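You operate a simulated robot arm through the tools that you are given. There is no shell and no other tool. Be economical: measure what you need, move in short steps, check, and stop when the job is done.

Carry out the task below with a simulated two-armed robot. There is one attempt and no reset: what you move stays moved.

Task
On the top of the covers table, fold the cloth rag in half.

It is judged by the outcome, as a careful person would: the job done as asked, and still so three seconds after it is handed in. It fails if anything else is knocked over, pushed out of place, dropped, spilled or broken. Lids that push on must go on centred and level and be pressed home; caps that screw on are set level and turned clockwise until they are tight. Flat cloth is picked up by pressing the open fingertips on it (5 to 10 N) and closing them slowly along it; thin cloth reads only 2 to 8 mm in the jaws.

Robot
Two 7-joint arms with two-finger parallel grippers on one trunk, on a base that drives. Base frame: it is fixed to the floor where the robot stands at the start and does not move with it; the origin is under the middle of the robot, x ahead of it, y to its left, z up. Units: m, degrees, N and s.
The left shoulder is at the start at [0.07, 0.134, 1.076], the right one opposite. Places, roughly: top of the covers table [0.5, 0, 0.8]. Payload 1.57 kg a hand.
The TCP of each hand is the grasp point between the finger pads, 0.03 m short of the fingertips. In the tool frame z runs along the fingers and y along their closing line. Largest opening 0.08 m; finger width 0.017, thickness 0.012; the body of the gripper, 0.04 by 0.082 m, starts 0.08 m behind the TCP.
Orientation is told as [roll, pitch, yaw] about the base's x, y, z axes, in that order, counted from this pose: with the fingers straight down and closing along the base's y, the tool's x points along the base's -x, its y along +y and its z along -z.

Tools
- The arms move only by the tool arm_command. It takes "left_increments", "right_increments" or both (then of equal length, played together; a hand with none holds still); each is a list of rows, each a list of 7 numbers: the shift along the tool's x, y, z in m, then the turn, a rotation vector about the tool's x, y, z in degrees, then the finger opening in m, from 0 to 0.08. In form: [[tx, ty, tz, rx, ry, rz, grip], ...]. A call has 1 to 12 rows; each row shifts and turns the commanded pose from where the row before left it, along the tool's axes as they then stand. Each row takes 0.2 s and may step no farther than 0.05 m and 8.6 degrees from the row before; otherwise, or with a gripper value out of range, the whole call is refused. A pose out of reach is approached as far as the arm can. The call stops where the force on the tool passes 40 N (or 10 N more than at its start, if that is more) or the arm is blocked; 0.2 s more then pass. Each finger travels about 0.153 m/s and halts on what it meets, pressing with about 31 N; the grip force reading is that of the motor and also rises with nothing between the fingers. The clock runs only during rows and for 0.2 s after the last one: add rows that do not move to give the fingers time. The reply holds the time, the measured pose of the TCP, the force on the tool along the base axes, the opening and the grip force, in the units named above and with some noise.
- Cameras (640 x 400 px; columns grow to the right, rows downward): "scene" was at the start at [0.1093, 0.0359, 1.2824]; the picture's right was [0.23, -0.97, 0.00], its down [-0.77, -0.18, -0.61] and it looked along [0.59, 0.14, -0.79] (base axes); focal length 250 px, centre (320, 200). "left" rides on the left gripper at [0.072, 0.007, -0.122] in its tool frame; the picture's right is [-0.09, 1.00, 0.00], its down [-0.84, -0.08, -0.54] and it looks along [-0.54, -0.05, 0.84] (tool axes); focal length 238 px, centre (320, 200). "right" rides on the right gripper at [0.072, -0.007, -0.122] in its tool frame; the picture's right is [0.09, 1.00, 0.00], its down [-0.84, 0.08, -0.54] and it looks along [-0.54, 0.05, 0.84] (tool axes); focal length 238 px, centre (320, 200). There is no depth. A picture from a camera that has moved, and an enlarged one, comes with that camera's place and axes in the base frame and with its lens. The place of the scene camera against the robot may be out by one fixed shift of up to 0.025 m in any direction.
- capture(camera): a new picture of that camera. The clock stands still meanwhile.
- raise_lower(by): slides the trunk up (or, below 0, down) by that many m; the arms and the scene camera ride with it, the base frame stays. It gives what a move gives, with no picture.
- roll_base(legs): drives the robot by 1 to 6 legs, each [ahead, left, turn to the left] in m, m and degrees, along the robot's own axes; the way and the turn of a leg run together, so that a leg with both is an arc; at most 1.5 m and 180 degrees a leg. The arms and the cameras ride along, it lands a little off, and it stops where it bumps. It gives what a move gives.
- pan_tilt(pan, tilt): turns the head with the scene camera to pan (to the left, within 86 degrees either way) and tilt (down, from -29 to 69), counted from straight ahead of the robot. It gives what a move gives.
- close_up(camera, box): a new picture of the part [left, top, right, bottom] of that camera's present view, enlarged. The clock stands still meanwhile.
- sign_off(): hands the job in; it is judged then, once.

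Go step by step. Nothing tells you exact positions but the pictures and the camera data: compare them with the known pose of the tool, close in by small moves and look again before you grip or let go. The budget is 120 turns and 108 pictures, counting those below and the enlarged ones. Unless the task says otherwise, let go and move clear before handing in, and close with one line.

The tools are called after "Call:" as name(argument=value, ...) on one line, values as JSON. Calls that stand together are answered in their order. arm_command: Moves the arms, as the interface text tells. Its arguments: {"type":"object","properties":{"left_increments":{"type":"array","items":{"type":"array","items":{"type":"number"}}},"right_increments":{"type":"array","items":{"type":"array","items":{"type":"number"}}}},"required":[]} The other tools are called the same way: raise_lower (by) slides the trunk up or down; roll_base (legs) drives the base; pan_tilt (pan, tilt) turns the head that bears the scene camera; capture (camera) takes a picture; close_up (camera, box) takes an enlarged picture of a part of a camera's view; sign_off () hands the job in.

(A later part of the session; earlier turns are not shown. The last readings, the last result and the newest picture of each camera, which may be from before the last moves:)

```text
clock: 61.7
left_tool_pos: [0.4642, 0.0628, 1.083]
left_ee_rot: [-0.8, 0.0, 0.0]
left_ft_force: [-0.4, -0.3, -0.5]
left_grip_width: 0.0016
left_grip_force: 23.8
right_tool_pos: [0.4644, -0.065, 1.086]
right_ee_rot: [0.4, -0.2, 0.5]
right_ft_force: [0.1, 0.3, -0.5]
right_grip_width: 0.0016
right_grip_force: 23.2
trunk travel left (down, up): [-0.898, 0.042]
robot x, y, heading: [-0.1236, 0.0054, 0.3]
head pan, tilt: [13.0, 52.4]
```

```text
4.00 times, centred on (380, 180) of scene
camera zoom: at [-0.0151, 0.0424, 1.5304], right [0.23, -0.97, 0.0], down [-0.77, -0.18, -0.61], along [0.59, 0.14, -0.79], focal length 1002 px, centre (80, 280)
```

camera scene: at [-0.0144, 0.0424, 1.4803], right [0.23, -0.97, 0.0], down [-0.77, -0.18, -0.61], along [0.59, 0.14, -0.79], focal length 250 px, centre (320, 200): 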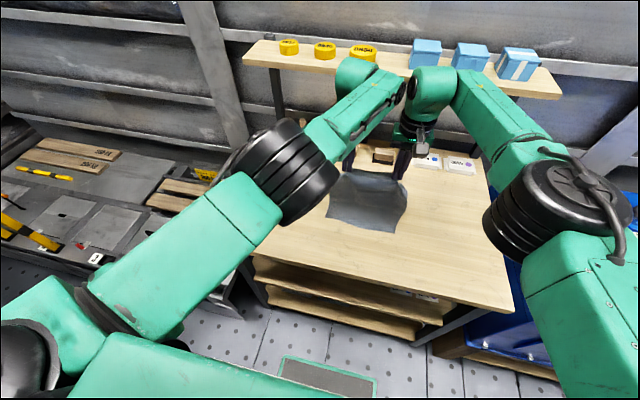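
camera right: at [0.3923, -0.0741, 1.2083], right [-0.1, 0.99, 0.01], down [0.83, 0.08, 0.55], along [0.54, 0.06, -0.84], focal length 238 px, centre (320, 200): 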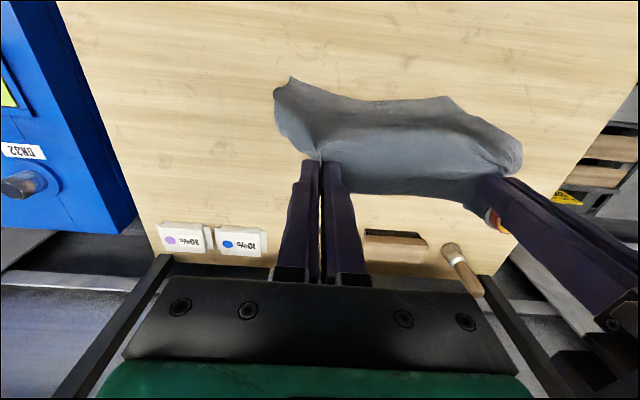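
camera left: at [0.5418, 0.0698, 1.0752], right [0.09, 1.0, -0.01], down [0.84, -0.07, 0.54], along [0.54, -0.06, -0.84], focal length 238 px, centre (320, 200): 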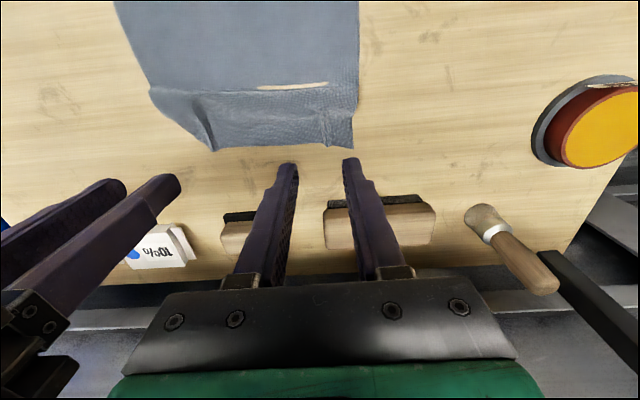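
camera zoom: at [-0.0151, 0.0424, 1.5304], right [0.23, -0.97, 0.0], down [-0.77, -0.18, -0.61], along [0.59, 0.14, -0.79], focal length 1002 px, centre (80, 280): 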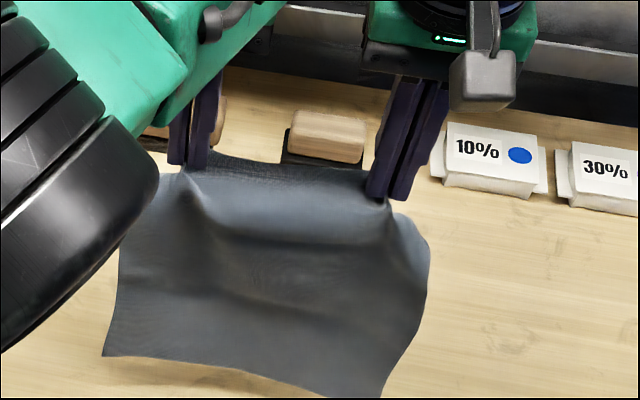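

It hangs freely with its lower edge at x≈0.44. I'll lower until it touches and back up so the edge trails forward, then check.

Call:
raise_lower(by=-0.03)

Call:
roll_base(legs=[[-0.06, 0, 0]])

Call:
raise_lower(by=-0.02)

Call:
capture(camera="right")

Call:
close_up(camera="scene", box=[300, 130, 460, 230])

```text
clock: 62.4
left_tool_pos: [0.4637, 0.0611, 1.0532]
left_ee_rot: [-0.7, 0.1, 0.1]
left_ft_force: [0.0, -0.3, 0.5]
left_grip_width: 0.0018
left_grip_force: 23.7
right_tool_pos: [0.4646, -0.067, 1.0558]
right_ee_rot: [0.4, -0.2, 0.5]
right_ft_force: [-0.1, 0.3, -0.3]
right_grip_width: 0.0013
right_grip_force: 23.3
trunk travel left (down, up): [-0.868, 0.072]
robot x, y, heading: [-0.124, 0.0009, 0.3]
head pan, tilt: [13.0, 52.4]
```

```text
clock: 63.4
left_tool_pos: [0.4109, 0.0621, 1.0491]
left_ee_rot: [-0.7, 0.5, 0.0]
left_ft_force: [0.6, 0.2, -0.2]
left_grip_width: 0.0015
left_grip_force: 24.2
right_tool_pos: [0.4106, -0.0661, 1.0509]
right_ee_rot: [0.3, 0.2, 0.4]
right_ft_force: [0.8, -0.9, 0.2]
right_grip_width: 0.0015
right_grip_force: 23.3
trunk travel left (down, up): [-0.868, 0.072]
robot x, y, heading: [-0.184, 0.0061, 0.1]
head pan, tilt: [13.0, 52.4]
```

```text
clock: 64.0
left_tool_pos: [0.4053, 0.0598, 1.0322]
left_ee_rot: [-0.7, 0.1, 0.0]
left_ft_force: [0.2, 0.5, -0.3]
left_grip_width: 0.0017
left_grip_force: 22.9
right_tool_pos: [0.4058, -0.0669, 1.0344]
right_ee_rot: [0.3, -0.2, 0.4]
right_ft_force: [0.0, 0.3, -0.1]
right_grip_width: 0.0017
right_grip_force: 24.1
trunk travel left (down, up): [-0.848, 0.092]
robot x, y, heading: [-0.1839, 0.0087, 0.4]
head pan, tilt: [13.0, 52.4]
```

```text
44 pictures are left
camera right: at [0.3338, -0.0744, 1.1572], right [-0.1, 0.99, 0.01], down [0.83, 0.08, 0.54], along [0.54, 0.06, -0.84], focal length 238 px, centre (320, 200)
```

right: 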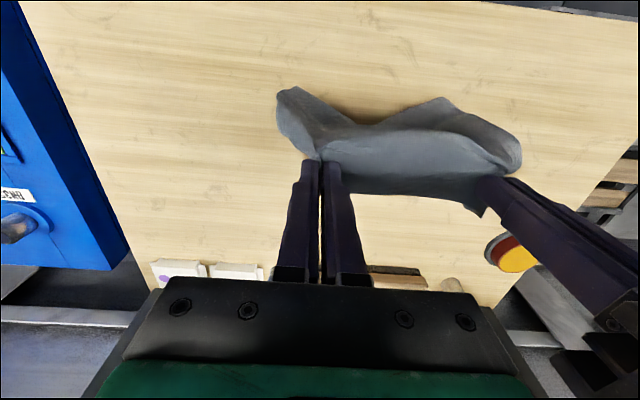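

```text
4.00 times, centred on (380, 180) of scene
camera zoom: at [-0.0731, 0.0421, 1.4801], right [0.23, -0.97, 0.0], down [-0.77, -0.18, -0.61], along [0.59, 0.14, -0.79], focal length 1002 px, centre (80, 280)
```

zoom: 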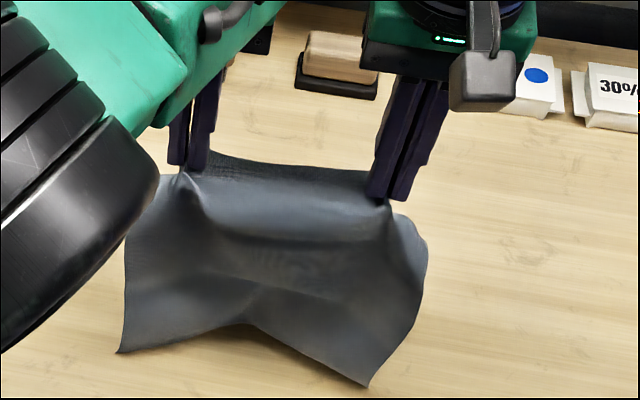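

The middle of the bottom edge now trails forward, but the corners curl toward me. I'll lower a little more and keep backing up so the whole edge catches the table.

Call:
raise_lower(by=-0.025)

Call:
roll_base(legs=[[-0.05, 0, 0]])

Call:
capture(camera="right")

Call:
close_up(camera="scene", box=[300, 130, 460, 230])

```text
clock: 64.8
left_tool_pos: [0.405, 0.0628, 1.009]
left_ee_rot: [-0.7, 0.1, 0.1]
left_ft_force: [-0.2, -0.3, 0.2]
left_grip_width: 0.0018
left_grip_force: 24.0
right_tool_pos: [0.4031, -0.0658, 1.0112]
right_ee_rot: [0.3, -0.3, 0.3]
right_ft_force: [-0.7, 0.6, -0.1]
right_grip_width: 0.0016
right_grip_force: 24.0
trunk travel left (down, up): [-0.823, 0.117]
robot x, y, heading: [-0.1865, 0.0051, 0.4]
head pan, tilt: [13.0, 52.4]
```

```text
clock: 65.7
left_tool_pos: [0.3605, 0.0621, 1.0036]
left_ee_rot: [-0.7, 0.6, 0.2]
left_ft_force: [-0.3, -0.8, -0.7]
left_grip_width: 0.0015
left_grip_force: 23.4
right_tool_pos: [0.3616, -0.0664, 1.0064]
right_ee_rot: [0.4, 0.0, 0.3]
right_ft_force: [0.0, 1.2, -1.3]
right_grip_width: 0.0018
right_grip_force: 23.7
trunk travel left (down, up): [-0.823, 0.117]
robot x, y, heading: [-0.2365, 0.0047, 0.4]
head pan, tilt: [13.0, 52.4]
```

```text
42 pictures are left
camera right: at [0.2896, -0.0746, 1.1296], right [-0.1, 0.99, 0.01], down [0.84, 0.08, 0.54], along [0.54, 0.06, -0.84], focal length 238 px, centre (320, 200)
```

right: 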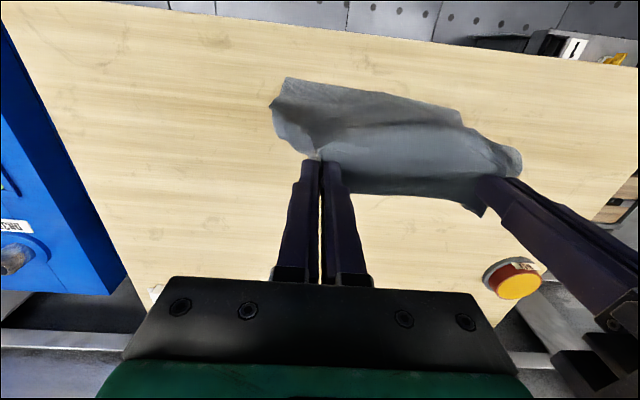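

```text
4.00 times, centred on (380, 180) of scene
camera zoom: at [-0.1157, 0.0419, 1.4545], right [0.23, -0.97, 0.0], down [-0.78, -0.18, -0.6], along [0.59, 0.14, -0.8], focal length 1002 px, centre (80, 280)
```

zoom: 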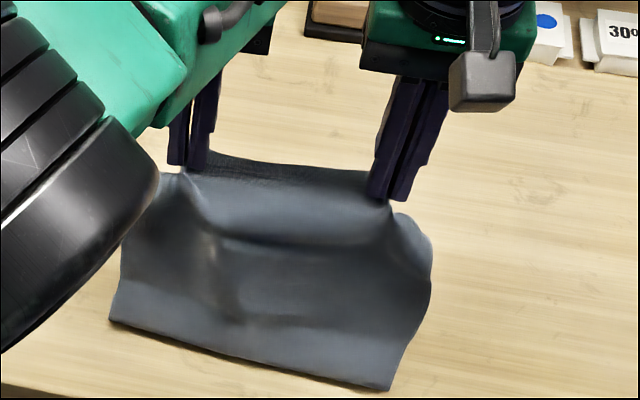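

The edge always slides toward me, so this approach won't work. I'll lay the cloth flat again, now usefully nearer to the robot, and regrasp with the hands yawed 90°.

Call:
raise_lower(by=-0.05)

Call:
roll_base(legs=[[0.1, 0, 0]])

Call:
raise_lower(by=-0.07)

Call:
roll_base(legs=[[0.1, 0, 0]])

Call:
raise_lower(by=-0.047)

Call:
capture(camera="scene")

Call:
capture(camera="right")

```text
clock: 66.6
left_tool_pos: [0.3546, 0.0611, 0.9602]
left_ee_rot: [-0.7, -0.1, -0.1]
left_ft_force: [0.2, -0.5, 1.0]
left_grip_width: 0.0015
left_grip_force: 23.1
right_tool_pos: [0.3538, -0.0667, 0.9617]
right_ee_rot: [0.3, -0.3, 0.4]
right_ft_force: [0.1, -0.2, -0.6]
right_grip_width: 0.0017
right_grip_force: 23.7
trunk travel left (down, up): [-0.773, 0.167]
robot x, y, heading: [-0.2323, 0.0023, 0.2]
head pan, tilt: [13.0, 52.4]
```

```text
clock: 67.8
left_tool_pos: [0.4538, 0.0627, 0.96]
left_ee_rot: [-0.7, 0.0, 0.3]
left_ft_force: [-0.1, -0.6, -0.6]
left_grip_width: 0.0019
left_grip_force: 23.8
right_tool_pos: [0.4529, -0.064, 0.9616]
right_ee_rot: [0.3, -0.2, 0.6]
right_ft_force: [-0.7, 0.2, 0.5]
right_grip_width: 0.0017
right_grip_force: 23.7
trunk travel left (down, up): [-0.773, 0.167]
robot x, y, heading: [-0.1362, 0.0072, 0.3]
head pan, tilt: [13.0, 52.4]
```

```text
clock: 68.8
left_tool_pos: [0.4551, 0.0629, 0.8888]
left_ee_rot: [-0.7, 0.1, 0.1]
left_ft_force: [0.0, -0.5, 0.6]
left_grip_width: 0.0015
left_grip_force: 24.2
right_tool_pos: [0.4548, -0.0656, 0.8911]
right_ee_rot: [0.3, -0.3, 0.5]
right_ft_force: [0.3, -0.2, 0.8]
right_grip_width: 0.0019
right_grip_force: 23.4
trunk travel left (down, up): [-0.703, 0.237]
robot x, y, heading: [-0.1346, 0.002, 0.4]
head pan, tilt: [13.0, 52.4]
```

```text
clock: 70.0
left_tool_pos: [0.5543, 0.0647, 0.8896]
left_ee_rot: [-0.7, 0.1, 0.3]
left_ft_force: [0.7, 0.0, -0.5]
left_grip_width: 0.0019
left_grip_force: 23.7
right_tool_pos: [0.5551, -0.064, 0.8909]
right_ee_rot: [0.3, -0.3, 0.6]
right_ft_force: [-0.5, -0.6, -0.7]
right_grip_width: 0.0018
right_grip_force: 23.1
trunk travel left (down, up): [-0.703, 0.237]
robot x, y, heading: [-0.0335, 0.0045, 0.4]
head pan, tilt: [13.0, 52.4]
```

```text
clock: 70.9
left_tool_pos: [0.5548, 0.0646, 0.8426]
left_ee_rot: [-0.7, 0.1, 0.1]
left_ft_force: [-1.9, 0.2, 0.3]
left_grip_width: 0.0017
left_grip_force: 23.3
right_tool_pos: [0.5544, -0.0639, 0.8447]
right_ee_rot: [0.3, -0.3, 0.6]
right_ft_force: [0.4, 0.7, 0.1]
right_grip_width: 0.0016
right_grip_force: 23.9
trunk travel left (down, up): [-0.656, 0.284]
robot x, y, heading: [-0.0316, 0.0082, 0.3]
head pan, tilt: [13.0, 52.4]
```

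```text
40 pictures are left
camera scene: at [0.0749, 0.0436, 1.2885], right [0.23, -0.97, 0.0], down [-0.77, -0.18, -0.61], along [0.59, 0.14, -0.79], focal length 250 px, centre (320, 200)
```

scene: 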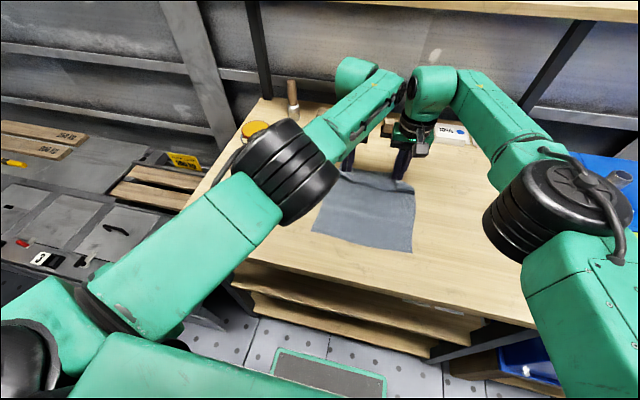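

```text
39 pictures are left
camera right: at [0.4828, -0.0721, 0.9666], right [-0.1, 0.99, 0.01], down [0.83, 0.08, 0.55], along [0.54, 0.06, -0.84], focal length 238 px, centre (320, 200)
```

right: 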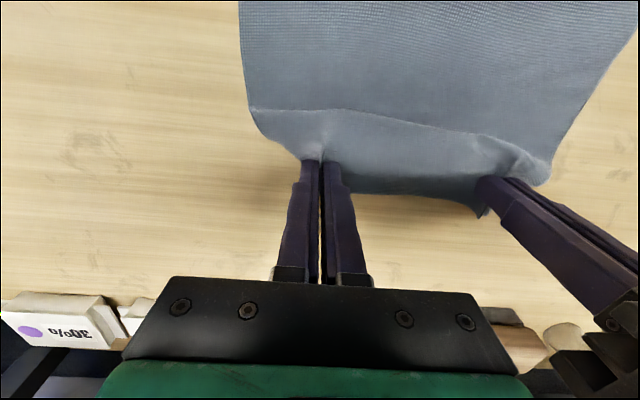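

The near edge is at x≈0.362. I'll stretch forward 3.5 cm, release and rise.

Call:
roll_base(legs=[[0.037, 0, 0]])

Call:
raise_lower(by=-0.008)

Call:
arm_command(left_increments=[[0, 0, 0, 0, 0, 0, 0.01], [0, 0, 0, 0, 0, 0, 0.02], [0, 0, 0, 0, 0, 0, 0.03], [0, 0, 0, 0, 0, 0, 0.03]], right_increments=[[0, 0, 0, 0, 0, 0, 0.01], [0, 0, 0, 0, 0, 0, 0.02], [0, 0, 0, 0, 0, 0, 0.03], [0, 0, 0, 0, 0, 0, 0.03]])

Call:
raise_lower(by=0.1)

Call:
capture(camera="right")

```text
clock: 71.7
left_tool_pos: [0.5903, 0.0647, 0.8436]
left_ee_rot: [-0.7, 0.0, 0.2]
left_ft_force: [0.5, -0.6, 0.9]
left_grip_width: 0.0015
left_grip_force: 23.6
right_tool_pos: [0.5891, -0.0628, 0.8461]
right_ee_rot: [0.3, -0.5, 0.6]
right_ft_force: [0.0, 0.9, -1.4]
right_grip_width: 0.0015
right_grip_force: 23.1
trunk travel left (down, up): [-0.656, 0.284]
robot x, y, heading: [0.0046, 0.007, 0.2]
head pan, tilt: [13.0, 52.4]
```

```text
clock: 72.3
left_tool_pos: [0.5927, 0.0643, 0.8342]
left_ee_rot: [-0.7, 0.0, 0.1]
left_ft_force: [0.8, 0.3, -0.3]
left_grip_width: 0.0015
left_grip_force: 23.2
right_tool_pos: [0.5926, -0.0644, 0.8362]
right_ee_rot: [0.5, -0.3, 0.6]
right_ft_force: [0.3, 0.3, 0.1]
right_grip_width: 0.0017
right_grip_force: 23.6
trunk travel left (down, up): [-0.648, 0.292]
robot x, y, heading: [0.0053, 0.0089, 0.4]
head pan, tilt: [13.0, 52.4]
```

```text
clock: 73.3
left_tool_pos: [0.5913, 0.0638, 0.8339]
left_ee_rot: [-0.7, 0.0, 0.2]
left_ft_force: [-1.0, -0.4, 0.3]
left_grip_width: 0.03
left_grip_force: 0.1
right_tool_pos: [0.5917, -0.0647, 0.8361]
right_ee_rot: [0.3, -0.3, 0.6]
right_ft_force: [0.8, -0.1, -0.2]
right_grip_width: 0.0297
right_grip_force: 0.1
trunk travel left (down, up): [-0.648, 0.292]
robot x, y, heading: [0.006, 0.0055, 0.4]
head pan, tilt: [13.0, 52.4]
```

```text
clock: 74.6
left_tool_pos: [0.5923, 0.0644, 0.9338]
left_ee_rot: [-0.7, 0.1, 0.2]
left_ft_force: [0.4, -0.6, 0.7]
left_grip_width: 0.03
left_grip_force: 0.1
right_tool_pos: [0.5914, -0.0641, 0.9355]
right_ee_rot: [0.3, -0.1, 0.7]
right_ft_force: [-0.3, -0.1, 0.7]
right_grip_width: 0.0301
right_grip_force: 0.0
trunk travel left (down, up): [-0.748, 0.192]
robot x, y, heading: [0.0011, 0.0048, 0.0]
head pan, tilt: [13.0, 52.4]
```

```text
38 pictures are left
camera right: at [0.52, -0.0718, 1.0582], right [-0.1, 0.99, 0.01], down [0.83, 0.08, 0.55], along [0.54, 0.06, -0.84], focal length 238 px, centre (320, 200)
```

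right: 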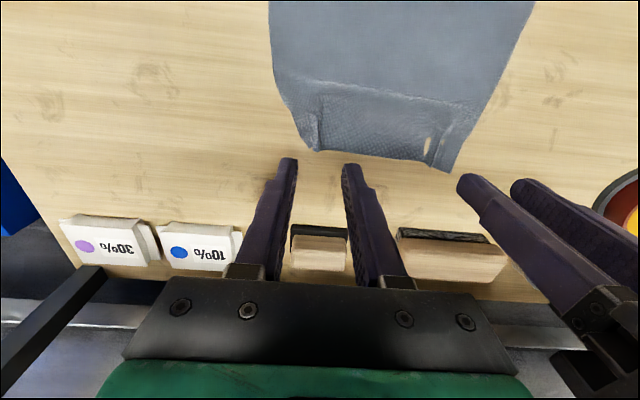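

The far corners got gathered, but the near edge is clean, so I'll fold near edge over far instead. I'll back off and spread the hands, then test the 90° yaw with cameras turned outward.

Call:
roll_base(legs=[[-0.15, 0, 0]])

Call:
arm_command(left_increments=[[0, 0.02, 0, 0, 0, 0, 0.03], [0, 0.02, 0, 0, 0, 0, 0.03], [0, 0, 0, 0, 0, 8.2, 0.03], [0, 0, 0, 0, 0, 8.2, 0.03], [0, 0, 0, 0, 0, 8.2, 0.03], [0, 0, 0, 0, 0, 8.2, 0.03], [0, 0, 0, 0, 0, 8.2, 0.03], [0, 0, 0, 0, 0, 0, 0.03]], right_increments=[[0, -0.02, 0, 0, 0, 0, 0.03], [0, -0.02, 0, 0, 0, 0, 0.03], [0, 0, 0, 0, 0, -8.2, 0.03], [0, 0, 0, 0, 0, -8.2, 0.03], [0, 0, 0, 0, 0, -8.2, 0.03], [0, 0, 0, 0, 0, -8.2, 0.03], [0, 0, 0, 0, 0, -8.2, 0.03], [0, 0, 0, 0, 0, 0, 0.03]])

```text
clock: 76.0
left_tool_pos: [0.4431, 0.0615, 0.9331]
left_ee_rot: [-0.6, 0.1, 0.0]
left_ft_force: [1.1, -0.1, -0.9]
left_grip_width: 0.0301
left_grip_force: 0.0
right_tool_pos: [0.4435, -0.0668, 0.9354]
right_ee_rot: [0.3, -0.1, 0.4]
right_ft_force: [0.7, 0.6, -0.2]
right_grip_width: 0.0301
right_grip_force: 0.0
trunk travel left (down, up): [-0.748, 0.192]
robot x, y, heading: [-0.1499, 0.0055, 0.3]
head pan, tilt: [13.0, 52.4]
```

```text
clock: 77.8
left_tool_pos: [0.4415, 0.1014, 0.9332]
left_ee_rot: [-0.6, -0.4, -41.1]
left_ft_force: [-0.9, 0.6, -0.2]
left_grip_width: 0.03
left_grip_force: 0.0
left hand out of reach, approached as far as the arm can: row 1
right_tool_pos: [0.4336, -0.1108, 0.9301]
right_ee_rot: [0.3, -0.5, 11.3]
right_ft_force: [0.6, -0.7, 0.0]
right_grip_width: 0.0301
right_grip_force: 0.1
right hand out of reach, approached as far as the arm can: row 4, 5, 6, 7
trunk travel left (down, up): [-0.748, 0.192]
robot x, y, heading: [-0.149, 0.0079, -0.1]
head pan, tilt: [13.0, 52.4]
```

The left yaws freely negative and the right is limited in the positive direction, so both will go to −90°.

Call:
arm_command(left_increments=[[0, 0, 0, 0, 0, 8.2, 0.03], [0, 0, 0, 0, 0, 8.2, 0.03], [0, 0, 0, 0, 0, 8.2, 0.03], [0, 0, 0, 0, 0, 8.2, 0.03], [0, 0, 0, 0, 0, 8.2, 0.03], [0, 0, 0, 0, 0, 7.9, 0.03], [0, 0, 0, 0, 0, 0, 0.03], [0, 0, 0, 0, 0, 0, 0.03], [0, 0, 0, 0, 0, 0, 0.03], [0, 0, 0, 0, 0, 0, 0.03], [0, 0, 0, 0, 0, 0, 0.03], [0, 0, 0, 0, 0, 0, 0.03]], right_increments=[[0, 0, 0, 0, 0, 8.4, 0.03], [0, 0, 0, 0, 0, 8.4, 0.03], [0, 0, 0, 0, 0, 8.4, 0.03], [0, 0, 0, 0, 0, 8.4, 0.03], [0, 0, 0, 0, 0, 8.4, 0.03], [0, 0, 0, 0, 0, 8.4, 0.03], [0, 0, 0, 0, 0, 8.4, 0.03], [0, 0, 0, 0, 0, 8.4, 0.03], [0, 0, 0, 0, 0, 8.4, 0.03], [0, 0, 0, 0, 0, 8.4, 0.03], [0, 0, 0, 0, 0, 8.4, 0.03], [0, 0, 0, 0, 0, 8.4, 0.03]])

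Call:
capture(camera="scene")

```text
clock: 80.4
left_tool_pos: [0.4404, 0.102, 0.9344]
left_ee_rot: [0.0, -0.7, -89.8]
left_ft_force: [-0.2, -0.1, -0.1]
left_grip_width: 0.0299
left_grip_force: 0.0
right_tool_pos: [0.4326, -0.1127, 0.9309]
right_ee_rot: [0.4, 0.4, -89.7]
right_ft_force: [-0.1, -1.1, 0.0]
right_grip_width: 0.0301
right_grip_force: 0.1
trunk travel left (down, up): [-0.748, 0.192]
robot x, y, heading: [-0.1487, 0.0045, 0.5]
head pan, tilt: [13.0, 52.4]
```

```text
37 pictures are left
camera scene: at [-0.0383, 0.0427, 1.3804], right [0.23, -0.97, 0.0], down [-0.77, -0.18, -0.61], along [0.59, 0.14, -0.79], focal length 250 px, centre (320, 200)
```

scene: 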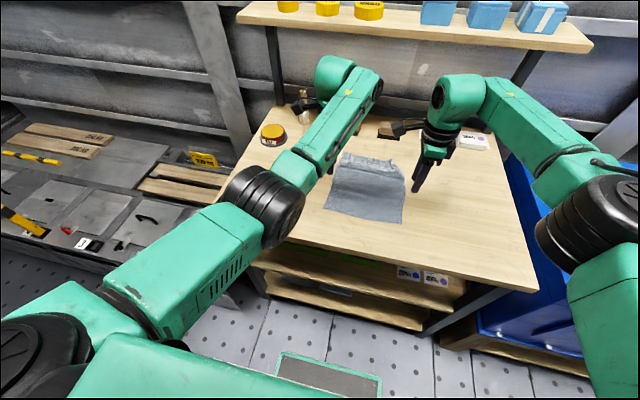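

Both hands are now at −90°, closing along x. The near edge is at x≈0.384, y −0.113 to 0.11. I'll bring the hands over the near corners and check with the wrist cameras.

Call:
roll_base(legs=[[-0.03, 0, 0]])

Call:
arm_command(left_increments=[[-0.007, -0.004, 0.003, 0, 0, 0, 0.024], [0, 0, 0, 0, 0, 0, 0.024]], right_increments=[[0.014, 0.003, 0, 0, 0, 0, 0.024], [0, 0, 0, 0, 0, 0, 0.024]])

Call:
raise_lower(by=-0.075)

Call:
capture(camera="left")

Call:
capture(camera="right")

```text
clock: 81.2
left_tool_pos: [0.4165, 0.1014, 0.9301]
left_ee_rot: [-0.3, -0.7, -90.0]
left_ft_force: [0.5, -0.2, 0.5]
left_grip_width: 0.0299
left_grip_force: 0.0
right_tool_pos: [0.4071, -0.1117, 0.9279]
right_ee_rot: [0.2, 0.3, -89.7]
right_ft_force: [-0.8, 0.7, 0.3]
right_grip_width: 0.0298
right_grip_force: 0.1
trunk travel left (down, up): [-0.748, 0.192]
robot x, y, heading: [-0.1761, 0.0036, 0.3]
head pan, tilt: [13.0, 52.4]
```

```text
clock: 81.8
left_tool_pos: [0.4094, 0.0937, 0.9297]
left_ee_rot: [-0.1, -0.6, -89.9]
left_ft_force: [0.0, 0.7, -0.4]
left_grip_width: 0.0241
left_grip_force: 0.0
right_tool_pos: [0.4073, -0.0975, 0.929]
right_ee_rot: [0.4, 0.3, -89.6]
right_ft_force: [-0.8, 0.7, 0.3]
right_grip_width: 0.024
right_grip_force: 0.1
trunk travel left (down, up): [-0.748, 0.192]
robot x, y, heading: [-0.1747, 0.0053, 0.0]
head pan, tilt: [13.0, 52.4]
```

```text
clock: 83.0
left_tool_pos: [0.4086, 0.0956, 0.8541]
left_ee_rot: [-0.1, -0.7, -89.8]
left_ft_force: [-0.2, 0.8, 0.3]
left_grip_width: 0.024
left_grip_force: 0.0
right_tool_pos: [0.4049, -0.0978, 0.8559]
right_ee_rot: [0.4, 0.3, -89.7]
right_ft_force: [-0.3, 0.1, -1.0]
right_grip_width: 0.0238
right_grip_force: 0.0
trunk travel left (down, up): [-0.673, 0.267]
robot x, y, heading: [-0.1777, 0.0083, 0.2]
head pan, tilt: [13.0, 52.4]
```

```text
36 pictures are left
camera left: at [0.415, 0.1678, 0.975], right [1.0, -0.09, 0.0], down [-0.07, -0.83, 0.55], along [-0.05, -0.55, -0.83], focal length 238 px, centre (320, 200)
```

left: 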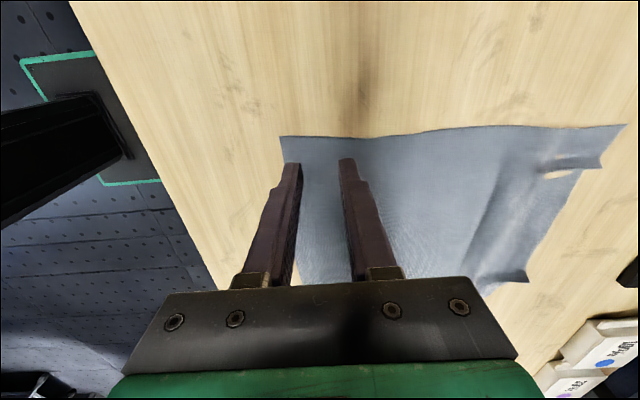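

```text
35 pictures are left
camera right: at [0.3976, -0.027, 0.9786], right [0.99, 0.1, 0.01], down [0.08, -0.84, 0.54], along [0.06, -0.53, -0.84], focal length 238 px, centre (320, 200)
```

right: 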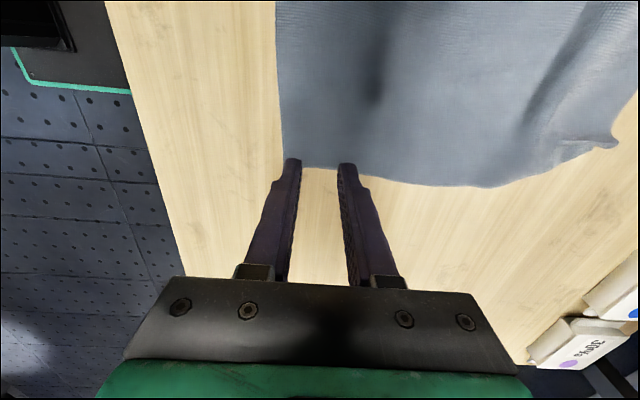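

The fingers straddle the strip next to the near edge nicely. I'll shift the right hand 8 mm inward and lower to contact.

Call:
arm_command(right_increments=[[0.008, 0.001, 0.001, 0, 0, 0, 0.024], [0, 0, 0, 0, 0, 0, 0.024]], left_increments=[[0, -0.003, 0, 0, 0, 0, 0.024], [0, 0, 0, 0, 0, 0, 0.024]])

Call:
raise_lower(by=-0.02)

Call:
arm_command(left_increments=[[0, 0, 0.001, 0, 0, 0, 0.024], [0, 0, 0.001, 0, 0, 0, 0.024], [0, 0, 0, 0, 0, 0, 0.024]], right_increments=[[0, 0, 0.001, 0, 0, 0, 0.024], [0, 0, 0.001, 0, 0, 0, 0.024], [0, 0, 0, 0, 0, 0, 0.024]])

```text
clock: 83.6
left_tool_pos: [0.4056, 0.0942, 0.8532]
left_ee_rot: [-0.1, -0.7, -89.8]
left_ft_force: [-0.8, 0.0, 0.0]
left_grip_width: 0.024
left_grip_force: 0.1
right_tool_pos: [0.4056, -0.0908, 0.8553]
right_ee_rot: [0.4, 0.3, -89.7]
right_ft_force: [0.4, 0.0, 0.3]
right_grip_width: 0.0242
right_grip_force: 0.1
trunk travel left (down, up): [-0.673, 0.267]
robot x, y, heading: [-0.1763, 0.0057, 0.4]
head pan, tilt: [13.0, 52.4]
```

```text
clock: 84.2
left_tool_pos: [0.4041, 0.0947, 0.8349]
left_ee_rot: [-0.1, -0.6, -90.0]
left_ft_force: [-0.2, -0.8, 0.7]
left_grip_width: 0.0236
left_grip_force: 0.1
right_tool_pos: [0.4057, -0.0892, 0.8351]
right_ee_rot: [0.4, 0.3, -89.6]
right_ft_force: [0.0, -1.1, -0.4]
right_grip_width: 0.024
right_grip_force: 0.0
trunk travel left (down, up): [-0.653, 0.287]
robot x, y, heading: [-0.1784, 0.0074, 0.2]
head pan, tilt: [13.0, 52.4]
```

```text
clock: 85.0
left_tool_pos: [0.4049, 0.0951, 0.8325]
left_ee_rot: [-0.1, -0.7, -89.9]
left_ft_force: [0.5, 0.3, 0.3]
left_grip_width: 0.0239
left_grip_force: 0.0
right_tool_pos: [0.4062, -0.0894, 0.8325]
right_ee_rot: [0.3, 0.3, -89.6]
right_ft_force: [0.5, 0.3, -0.1]
right_grip_width: 0.024
right_grip_force: 0.0
trunk travel left (down, up): [-0.653, 0.287]
robot x, y, heading: [-0.1775, 0.0031, 0.5]
head pan, tilt: [13.0, 52.4]
```

Call:
arm_command(left_increments=[[0, 0, 0.001, 0, 0, 0, 0.024], [0, 0, 0.001, 0, 0, 0, 0.024], [0, 0, 0, 0, 0, 0, 0.024]], right_increments=[[0, 0, 0.001, 0, 0, 0, 0.024], [0, 0, 0.001, 0, 0, 0, 0.024], [0, 0, 0, 0, 0, 0, 0.024]])

```text
clock: 85.8
left_tool_pos: [0.4046, 0.0954, 0.832]
left_ee_rot: [0.0, -0.7, -89.9]
left_ft_force: [0.9, 1.2, 4.2]
left_grip_width: 0.0241
left_grip_force: 0.1
right_tool_pos: [0.4047, -0.0894, 0.8322]
right_ee_rot: [0.5, 0.4, -89.6]
right_ft_force: [0.3, 0.8, 1.8]
right_grip_width: 0.0236
right_grip_force: 0.0
trunk travel left (down, up): [-0.653, 0.287]
robot x, y, heading: [-0.18, 0.0059, 0.3]
head pan, tilt: [13.0, 52.4]
```

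Contact is beginning: left 4 N, right 2 N. I'll press slightly more (left 0.7 mm, right 1.2 mm) and close slowly.

Call:
arm_command(left_increments=[[0, 0, 0.0007, 0, 0, 0, 0.024], [0, 0, 0, 0, 0, 0, 0.0215], [0, 0, 0, 0, 0, 0, 0.019], [0, 0, 0, 0, 0, 0, 0.0165], [0, 0, 0, 0, 0, 0, 0.014], [0, 0, 0, 0, 0, 0, 0.0115], [0, 0, 0, 0, 0, 0, 0.009], [0, 0, 0, 0, 0, 0, 0.0065], [0, 0, 0, 0, 0, 0, 0.004], [0, 0, 0, 0, 0, 0, 0.0015], [0, 0, 0, 0, 0, 0, 0], [0, 0, 0, 0, 0, 0, 0]], right_increments=[[0, 0, 0.0012, 0, 0, 0, 0.024], [0, 0, 0, 0, 0, 0, 0.0215], [0, 0, 0, 0, 0, 0, 0.019], [0, 0, 0, 0, 0, 0, 0.0165], [0, 0, 0, 0, 0, 0, 0.014], [0, 0, 0, 0, 0, 0, 0.0115], [0, 0, 0, 0, 0, 0, 0.009], [0, 0, 0, 0, 0, 0, 0.0065], [0, 0, 0, 0, 0, 0, 0.004], [0, 0, 0, 0, 0, 0, 0.0015], [0, 0, 0, 0, 0, 0, 0], [0, 0, 0, 0, 0, 0, 0]])

Call:
raise_lower(by=0.03)

Call:
capture(camera="left")

Call:
capture(camera="right")

```text
clock: 88.4
left_tool_pos: [0.4038, 0.0948, 0.831]
left_ee_rot: [0.1, -0.7, -90.0]
left_ft_force: [1.0, 0.9, 7.0]
left_grip_width: 0.0017
left_grip_force: 23.2
right_tool_pos: [0.4045, -0.0896, 0.8324]
right_ee_rot: [0.6, 0.3, -89.6]
right_ft_force: [0.1, 0.2, 8.9]
right_grip_width: 0.0
right_grip_force: 20.8
trunk travel left (down, up): [-0.653, 0.287]
robot x, y, heading: [-0.1818, 0.0092, 0.1]
head pan, tilt: [13.0, 52.4]
```

```text
clock: 89.2
left_tool_pos: [0.4062, 0.0952, 0.8589]
left_ee_rot: [-0.2, -0.7, -89.8]
left_ft_force: [0.3, 0.3, -0.3]
left_grip_width: 0.0018
left_grip_force: 23.7
right_tool_pos: [0.4073, -0.0904, 0.8591]
right_ee_rot: [0.3, 0.2, -89.6]
right_ft_force: [-0.4, -0.7, 0.5]
right_grip_width: 0.0
right_grip_force: 21.3
trunk travel left (down, up): [-0.683, 0.257]
robot x, y, heading: [-0.1747, 0.0056, 0.3]
head pan, tilt: [13.0, 52.4]
```

```text
34 pictures are left
camera left: at [0.4127, 0.1682, 0.9791], right [1.0, -0.09, 0.0], down [-0.07, -0.83, 0.55], along [-0.05, -0.55, -0.83], focal length 238 px, centre (320, 200)
```

left: 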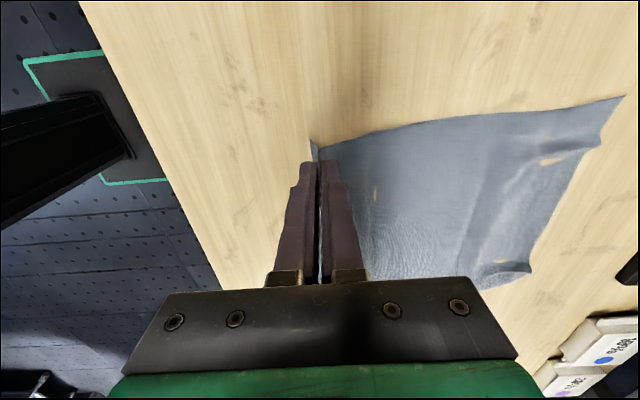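

```text
33 pictures are left
camera right: at [0.399, -0.0189, 0.9823], right [0.99, 0.1, 0.01], down [0.08, -0.84, 0.54], along [0.06, -0.54, -0.84], focal length 238 px, centre (320, 200)
```

right: 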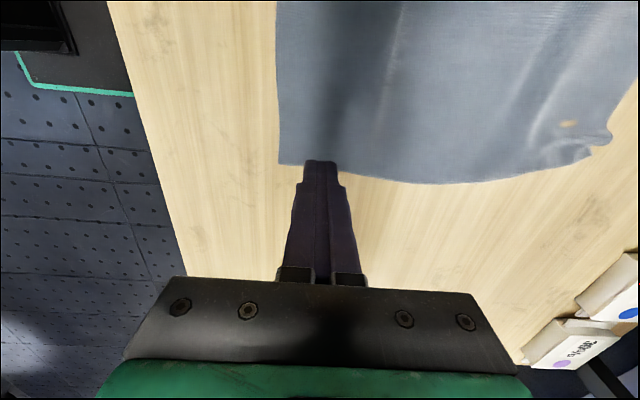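

The left holds; the right slipped off. I'll lower again, and retry the right hand with a wider opening, further inward and pressed a bit harder.

Call:
arm_command(right_increments=[[0.008, 0, -0.005, 0, 0, 0, 0.032], [0, 0, 0, 0, 0, 0, 0.032]])

Call:
raise_lower(by=-0.028)

Call:
arm_command(right_increments=[[0, 0, 0.003, 0, 0, 0, 0.032], [0, 0, 0.002, 0, 0, 0, 0.032], [0, 0, 0.001, 0, 0, 0, 0.032], [0, 0, 0, 0, 0, 0, 0.032]])

Call:
capture(camera="right")

```text
clock: 89.8
left_tool_pos: [0.4058, 0.0943, 0.8593]
left_ee_rot: [-0.1, -0.6, -89.9]
left_ft_force: [-0.1, -0.6, 0.4]
left_grip_width: 0.0019
left_grip_force: 23.5
right_tool_pos: [0.4059, -0.0827, 0.8642]
right_ee_rot: [0.5, 0.2, -89.6]
right_ft_force: [-0.1, 0.9, -1.1]
right_grip_width: 0.032
right_grip_force: 0.1
trunk travel left (down, up): [-0.683, 0.257]
robot x, y, heading: [-0.179, 0.0049, 0.3]
head pan, tilt: [13.0, 52.4]
```

```text
clock: 90.5
left_tool_pos: [0.4035, 0.0948, 0.8309]
left_ee_rot: [-0.1, -0.8, -89.8]
left_ft_force: [-0.4, -0.2, -0.2]
left_grip_width: 0.002
left_grip_force: 23.4
right_tool_pos: [0.4065, -0.0832, 0.838]
right_ee_rot: [0.6, 0.3, -89.6]
right_ft_force: [-0.1, -1.0, -0.4]
right_grip_width: 0.0319
right_grip_force: 0.1
trunk travel left (down, up): [-0.655, 0.285]
robot x, y, heading: [-0.1779, 0.0075, 0.4]
head pan, tilt: [13.0, 52.4]
```

```text
clock: 91.5
left_tool_pos: [0.4046, 0.0952, 0.8317]
left_ee_rot: [-0.1, -0.7, -89.9]
left_ft_force: [0.1, -0.7, 0.4]
left_grip_width: 0.0018
left_grip_force: 23.6
right_tool_pos: [0.4067, -0.0824, 0.8326]
right_ee_rot: [0.4, 0.3, -89.6]
right_ft_force: [-0.3, 0.3, 2.7]
right_grip_width: 0.0318
right_grip_force: 0.0
trunk travel left (down, up): [-0.655, 0.285]
robot x, y, heading: [-0.1755, 0.0104, 0.3]
head pan, tilt: [13.0, 52.4]
```

```text
32 pictures are left
camera right: at [0.3988, -0.0112, 0.9547], right [0.99, 0.1, 0.01], down [0.08, -0.84, 0.54], along [0.06, -0.53, -0.84], focal length 238 px, centre (320, 200)
```

right: 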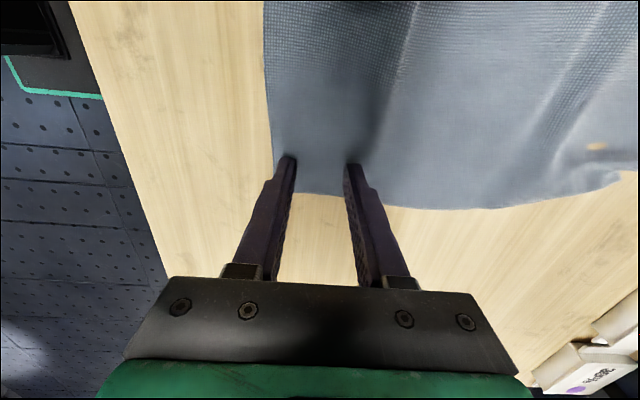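

Both right fingertips are now well on the cloth. I'll press 1.2 mm more and close slowly.

Call:
arm_command(right_increments=[[0, 0, 0.0012, 0, 0, 0, 0.032], [0, 0, 0, 0, 0, 0, 0.029], [0, 0, 0, 0, 0, 0, 0.026], [0, 0, 0, 0, 0, 0, 0.023], [0, 0, 0, 0, 0, 0, 0.02], [0, 0, 0, 0, 0, 0, 0.017], [0, 0, 0, 0, 0, 0, 0.014], [0, 0, 0, 0, 0, 0, 0.011], [0, 0, 0, 0, 0, 0, 0.008], [0, 0, 0, 0, 0, 0, 0.004], [0, 0, 0, 0, 0, 0, 0], [0, 0, 0, 0, 0, 0, 0]])

Call:
raise_lower(by=0.03)

Call:
capture(camera="right")

Call:
capture(camera="scene")

```text
clock: 94.1
left_tool_pos: [0.4048, 0.0948, 0.8337]
left_ee_rot: [-0.1, -0.7, -89.8]
left_ft_force: [0.3, 0.7, -0.5]
left_grip_width: 0.002
left_grip_force: 23.8
right_tool_pos: [0.4049, -0.0833, 0.8316]
right_ee_rot: [0.5, 0.4, -89.6]
right_ft_force: [-0.9, 0.7, 11.2]
right_grip_width: 0.0018
right_grip_force: 23.3
trunk travel left (down, up): [-0.655, 0.285]
robot x, y, heading: [-0.1758, 0.0053, 0.4]
head pan, tilt: [13.0, 52.4]
```

```text
clock: 94.9
left_tool_pos: [0.4054, 0.0954, 0.8621]
left_ee_rot: [-0.2, -0.7, -89.9]
left_ft_force: [0.2, -0.9, -0.2]
left_grip_width: 0.0018
left_grip_force: 23.6
right_tool_pos: [0.4063, -0.081, 0.8591]
right_ee_rot: [0.3, 0.3, -89.6]
right_ft_force: [-0.7, 0.6, -1.0]
right_grip_width: 0.0017
right_grip_force: 23.2
trunk travel left (down, up): [-0.685, 0.255]
robot x, y, heading: [-0.177, 0.0068, -0.0]
head pan, tilt: [13.0, 52.4]
```

```text
31 pictures are left
camera right: at [0.399, -0.0117, 0.9826], right [0.99, 0.1, 0.01], down [0.08, -0.84, 0.54], along [0.06, -0.54, -0.84], focal length 238 px, centre (320, 200)
```

right: 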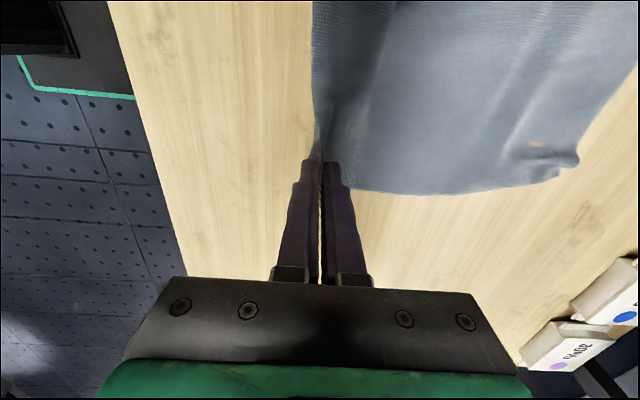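

```text
30 pictures are left
camera scene: at [-0.0676, 0.0425, 1.3174], right [0.23, -0.97, 0.0], down [-0.77, -0.18, -0.61], along [0.59, 0.14, -0.79], focal length 250 px, centre (320, 200)
```

scene: 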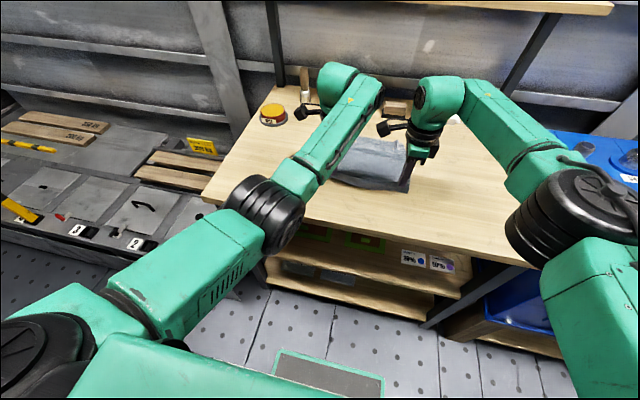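

Both near corners are held with hinge-like pinches. Now I'll carry the near edge forward along an arc, in stages.

Call:
raise_lower(by=0.04)

Call:
roll_base(legs=[[0.05, 0, 0]])

Call:
raise_lower(by=0.02)

Call:
roll_base(legs=[[0.06, 0, 0]])

Call:
capture(camera="right")

Call:
capture(camera="left")

Call:
close_up(camera="scene", box=[300, 110, 460, 210])

```text
clock: 95.7
left_tool_pos: [0.4046, 0.0951, 0.9016]
left_ee_rot: [-0.1, -0.7, -89.9]
left_ft_force: [0.2, -0.5, 0.7]
left_grip_width: 0.0014
left_grip_force: 23.6
right_tool_pos: [0.4072, -0.0831, 0.8991]
right_ee_rot: [0.3, 0.3, -89.7]
right_ft_force: [-0.4, 1.0, -0.4]
right_grip_width: 0.0016
right_grip_force: 23.1
trunk travel left (down, up): [-0.725, 0.215]
robot x, y, heading: [-0.1777, 0.0071, 0.2]
head pan, tilt: [13.0, 52.4]
```

```text
clock: 96.6
left_tool_pos: [0.4529, 0.0944, 0.9043]
left_ee_rot: [0.1, -0.8, -89.9]
left_ft_force: [0.5, 0.2, -0.2]
left_grip_width: 0.0017
left_grip_force: 23.1
right_tool_pos: [0.4533, -0.0826, 0.9013]
right_ee_rot: [0.6, 0.3, -89.6]
right_ft_force: [-1.0, 0.4, 0.1]
right_grip_width: 0.0018
right_grip_force: 23.7
trunk travel left (down, up): [-0.725, 0.215]
robot x, y, heading: [-0.1283, 0.0025, 0.3]
head pan, tilt: [13.0, 52.4]
```

```text
clock: 97.3
left_tool_pos: [0.4555, 0.0941, 0.922]
left_ee_rot: [-0.2, -0.7, -89.9]
left_ft_force: [-0.5, 0.4, 0.3]
left_grip_width: 0.002
left_grip_force: 23.6
right_tool_pos: [0.4556, -0.0829, 0.9191]
right_ee_rot: [0.4, 0.4, -89.6]
right_ft_force: [0.7, 0.2, 0.5]
right_grip_width: 0.0019
right_grip_force: 23.2
trunk travel left (down, up): [-0.745, 0.195]
robot x, y, heading: [-0.1277, 0.011, 0.3]
head pan, tilt: [13.0, 52.4]
```

```text
clock: 98.3
left_tool_pos: [0.5121, 0.0958, 0.9239]
left_ee_rot: [0.2, -0.7, -89.8]
left_ft_force: [-0.4, -0.3, -0.4]
left_grip_width: 0.0018
left_grip_force: 23.2
right_tool_pos: [0.5138, -0.0818, 0.922]
right_ee_rot: [0.6, 0.3, -89.5]
right_ft_force: [0.1, -0.3, -0.4]
right_grip_width: 0.0017
right_grip_force: 23.5
trunk travel left (down, up): [-0.745, 0.195]
robot x, y, heading: [-0.0669, 0.0067, 0.1]
head pan, tilt: [13.0, 52.4]
```

```text
29 pictures are left
camera right: at [0.5051, -0.0107, 1.0453], right [0.99, 0.1, 0.01], down [0.08, -0.84, 0.54], along [0.06, -0.53, -0.84], focal length 238 px, centre (320, 200)
```

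right: 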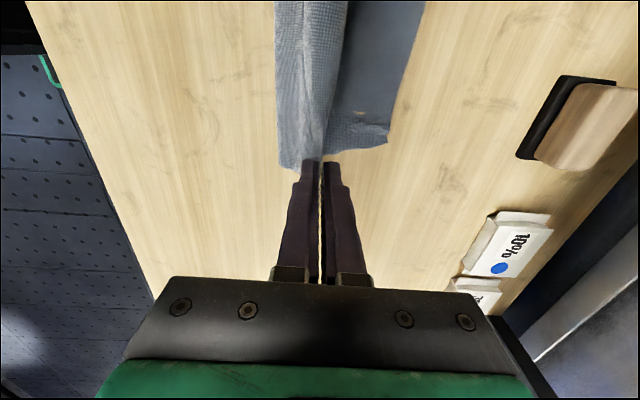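

```text
28 pictures are left
camera left: at [0.5187, 0.1689, 1.0438], right [1.0, -0.09, 0.0], down [-0.08, -0.83, 0.55], along [-0.05, -0.55, -0.83], focal length 238 px, centre (320, 200)
```

left: 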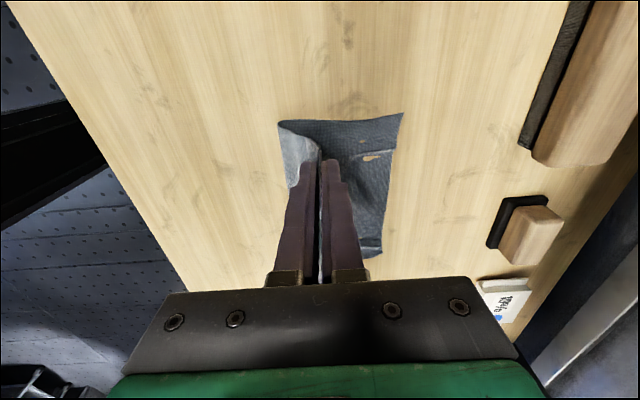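

```text
4.00 times, centred on (380, 160) of scene
camera zoom: at [0.0372, 0.0432, 1.3779], right [0.23, -0.97, 0.0], down [-0.77, -0.18, -0.61], along [0.6, 0.14, -0.79], focal length 1002 px, centre (80, 360)
```

zoom: 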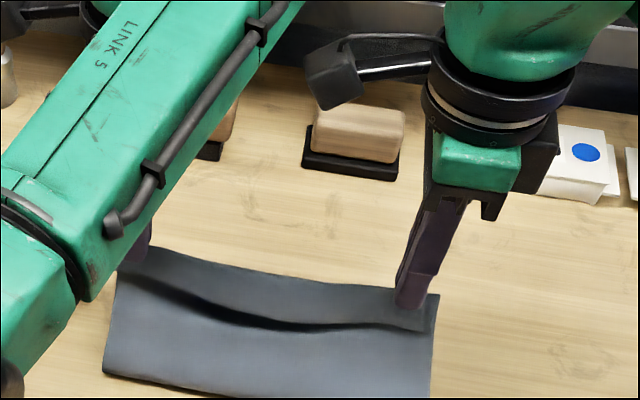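

The flap stands up with its fold at x≈0.474 and the far edge at x≈0.59, so the halves match. I'll continue forward and down.

Call:
roll_base(legs=[[0.035, 0, 0]])

Call:
raise_lower(by=-0.03)

Call:
roll_base(legs=[[0.03, 0, 0]])

Call:
raise_lower(by=-0.03)

Call:
capture(camera="right")

Call:
capture(camera="left")

Call:
close_up(camera="scene", box=[300, 110, 460, 210])

```text
clock: 99.1
left_tool_pos: [0.5468, 0.0962, 0.9241]
left_ee_rot: [0.1, -0.7, -89.9]
left_ft_force: [0.3, 0.1, 0.7]
left_grip_width: 0.0016
left_grip_force: 23.9
right_tool_pos: [0.5495, -0.0805, 0.9222]
right_ee_rot: [0.6, 0.2, -89.6]
right_ft_force: [-0.4, -0.1, 0.8]
right_grip_width: 0.0016
right_grip_force: 22.8
trunk travel left (down, up): [-0.745, 0.195]
robot x, y, heading: [-0.0313, 0.0041, 0.3]
head pan, tilt: [13.0, 52.4]
```

```text
clock: 99.9
left_tool_pos: [0.5511, 0.0963, 0.8904]
left_ee_rot: [-0.1, -0.7, -89.9]
left_ft_force: [-0.4, 0.7, -0.9]
left_grip_width: 0.0018
left_grip_force: 23.5
right_tool_pos: [0.5511, -0.0815, 0.89]
right_ee_rot: [0.4, 0.4, -89.6]
right_ft_force: [-0.4, -0.2, -0.5]
right_grip_width: 0.0015
right_grip_force: 23.1
trunk travel left (down, up): [-0.715, 0.225]
robot x, y, heading: [-0.0365, 0.008, 0.5]
head pan, tilt: [13.0, 52.4]
```

```text
clock: 100.7
left_tool_pos: [0.5771, 0.0949, 0.8941]
left_ee_rot: [0.1, -0.8, -90.0]
left_ft_force: [-0.2, 0.2, -0.2]
left_grip_width: 0.0018
left_grip_force: 23.5
right_tool_pos: [0.577, -0.0824, 0.8936]
right_ee_rot: [0.6, 0.3, -89.6]
right_ft_force: [0.3, 0.9, 0.2]
right_grip_width: 0.0013
right_grip_force: 23.1
trunk travel left (down, up): [-0.715, 0.225]
robot x, y, heading: [-0.0006, 0.0105, 0.1]
head pan, tilt: [13.0, 52.4]
```

```text
clock: 101.5
left_tool_pos: [0.5794, 0.0943, 0.8616]
left_ee_rot: [-0.1, -0.7, -89.9]
left_ft_force: [0.4, 0.6, 0.9]
left_grip_width: 0.0016
left_grip_force: 23.5
right_tool_pos: [0.5818, -0.082, 0.86]
right_ee_rot: [0.4, 0.3, -89.6]
right_ft_force: [-0.6, 0.9, -0.4]
right_grip_width: 0.0016
right_grip_force: 23.4
trunk travel left (down, up): [-0.685, 0.255]
robot x, y, heading: [-0.0038, 0.0073, 0.1]
head pan, tilt: [13.0, 52.4]
```

```text
26 pictures are left
camera right: at [0.5734, -0.011, 0.9832], right [1.0, 0.1, 0.01], down [0.08, -0.84, 0.54], along [0.06, -0.53, -0.84], focal length 238 px, centre (320, 200)
```

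right: 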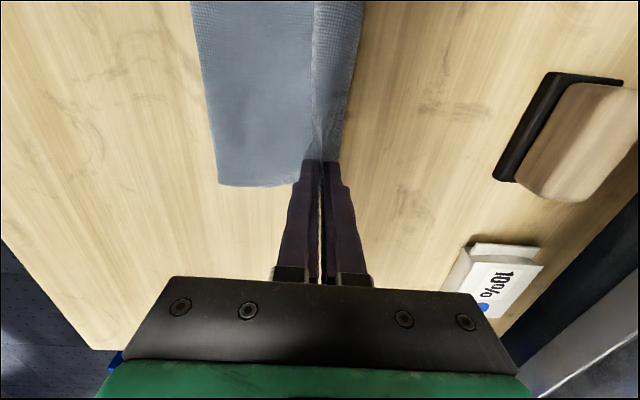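

```text
25 pictures are left
camera left: at [0.5872, 0.1685, 0.9816], right [1.0, -0.09, 0.0], down [-0.08, -0.83, 0.55], along [-0.05, -0.55, -0.83], focal length 238 px, centre (320, 200)
```

left: 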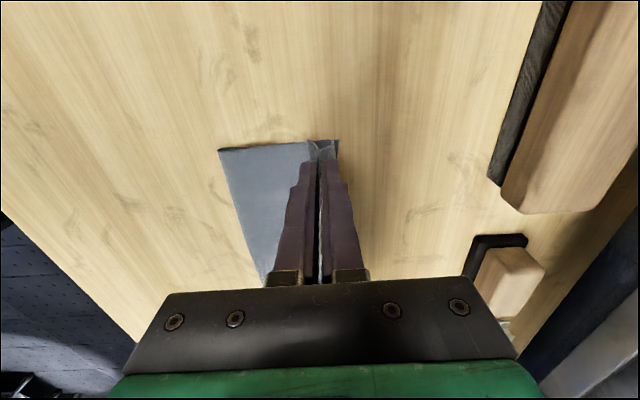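

```text
4.00 times, centred on (380, 160) of scene
camera zoom: at [0.1068, 0.0433, 1.3173], right [0.23, -0.97, 0.0], down [-0.77, -0.18, -0.61], along [0.59, 0.14, -0.79], focal length 1002 px, centre (80, 360)
```

zoom: 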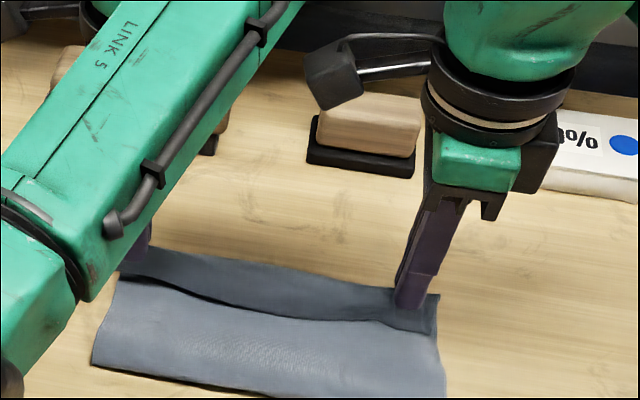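

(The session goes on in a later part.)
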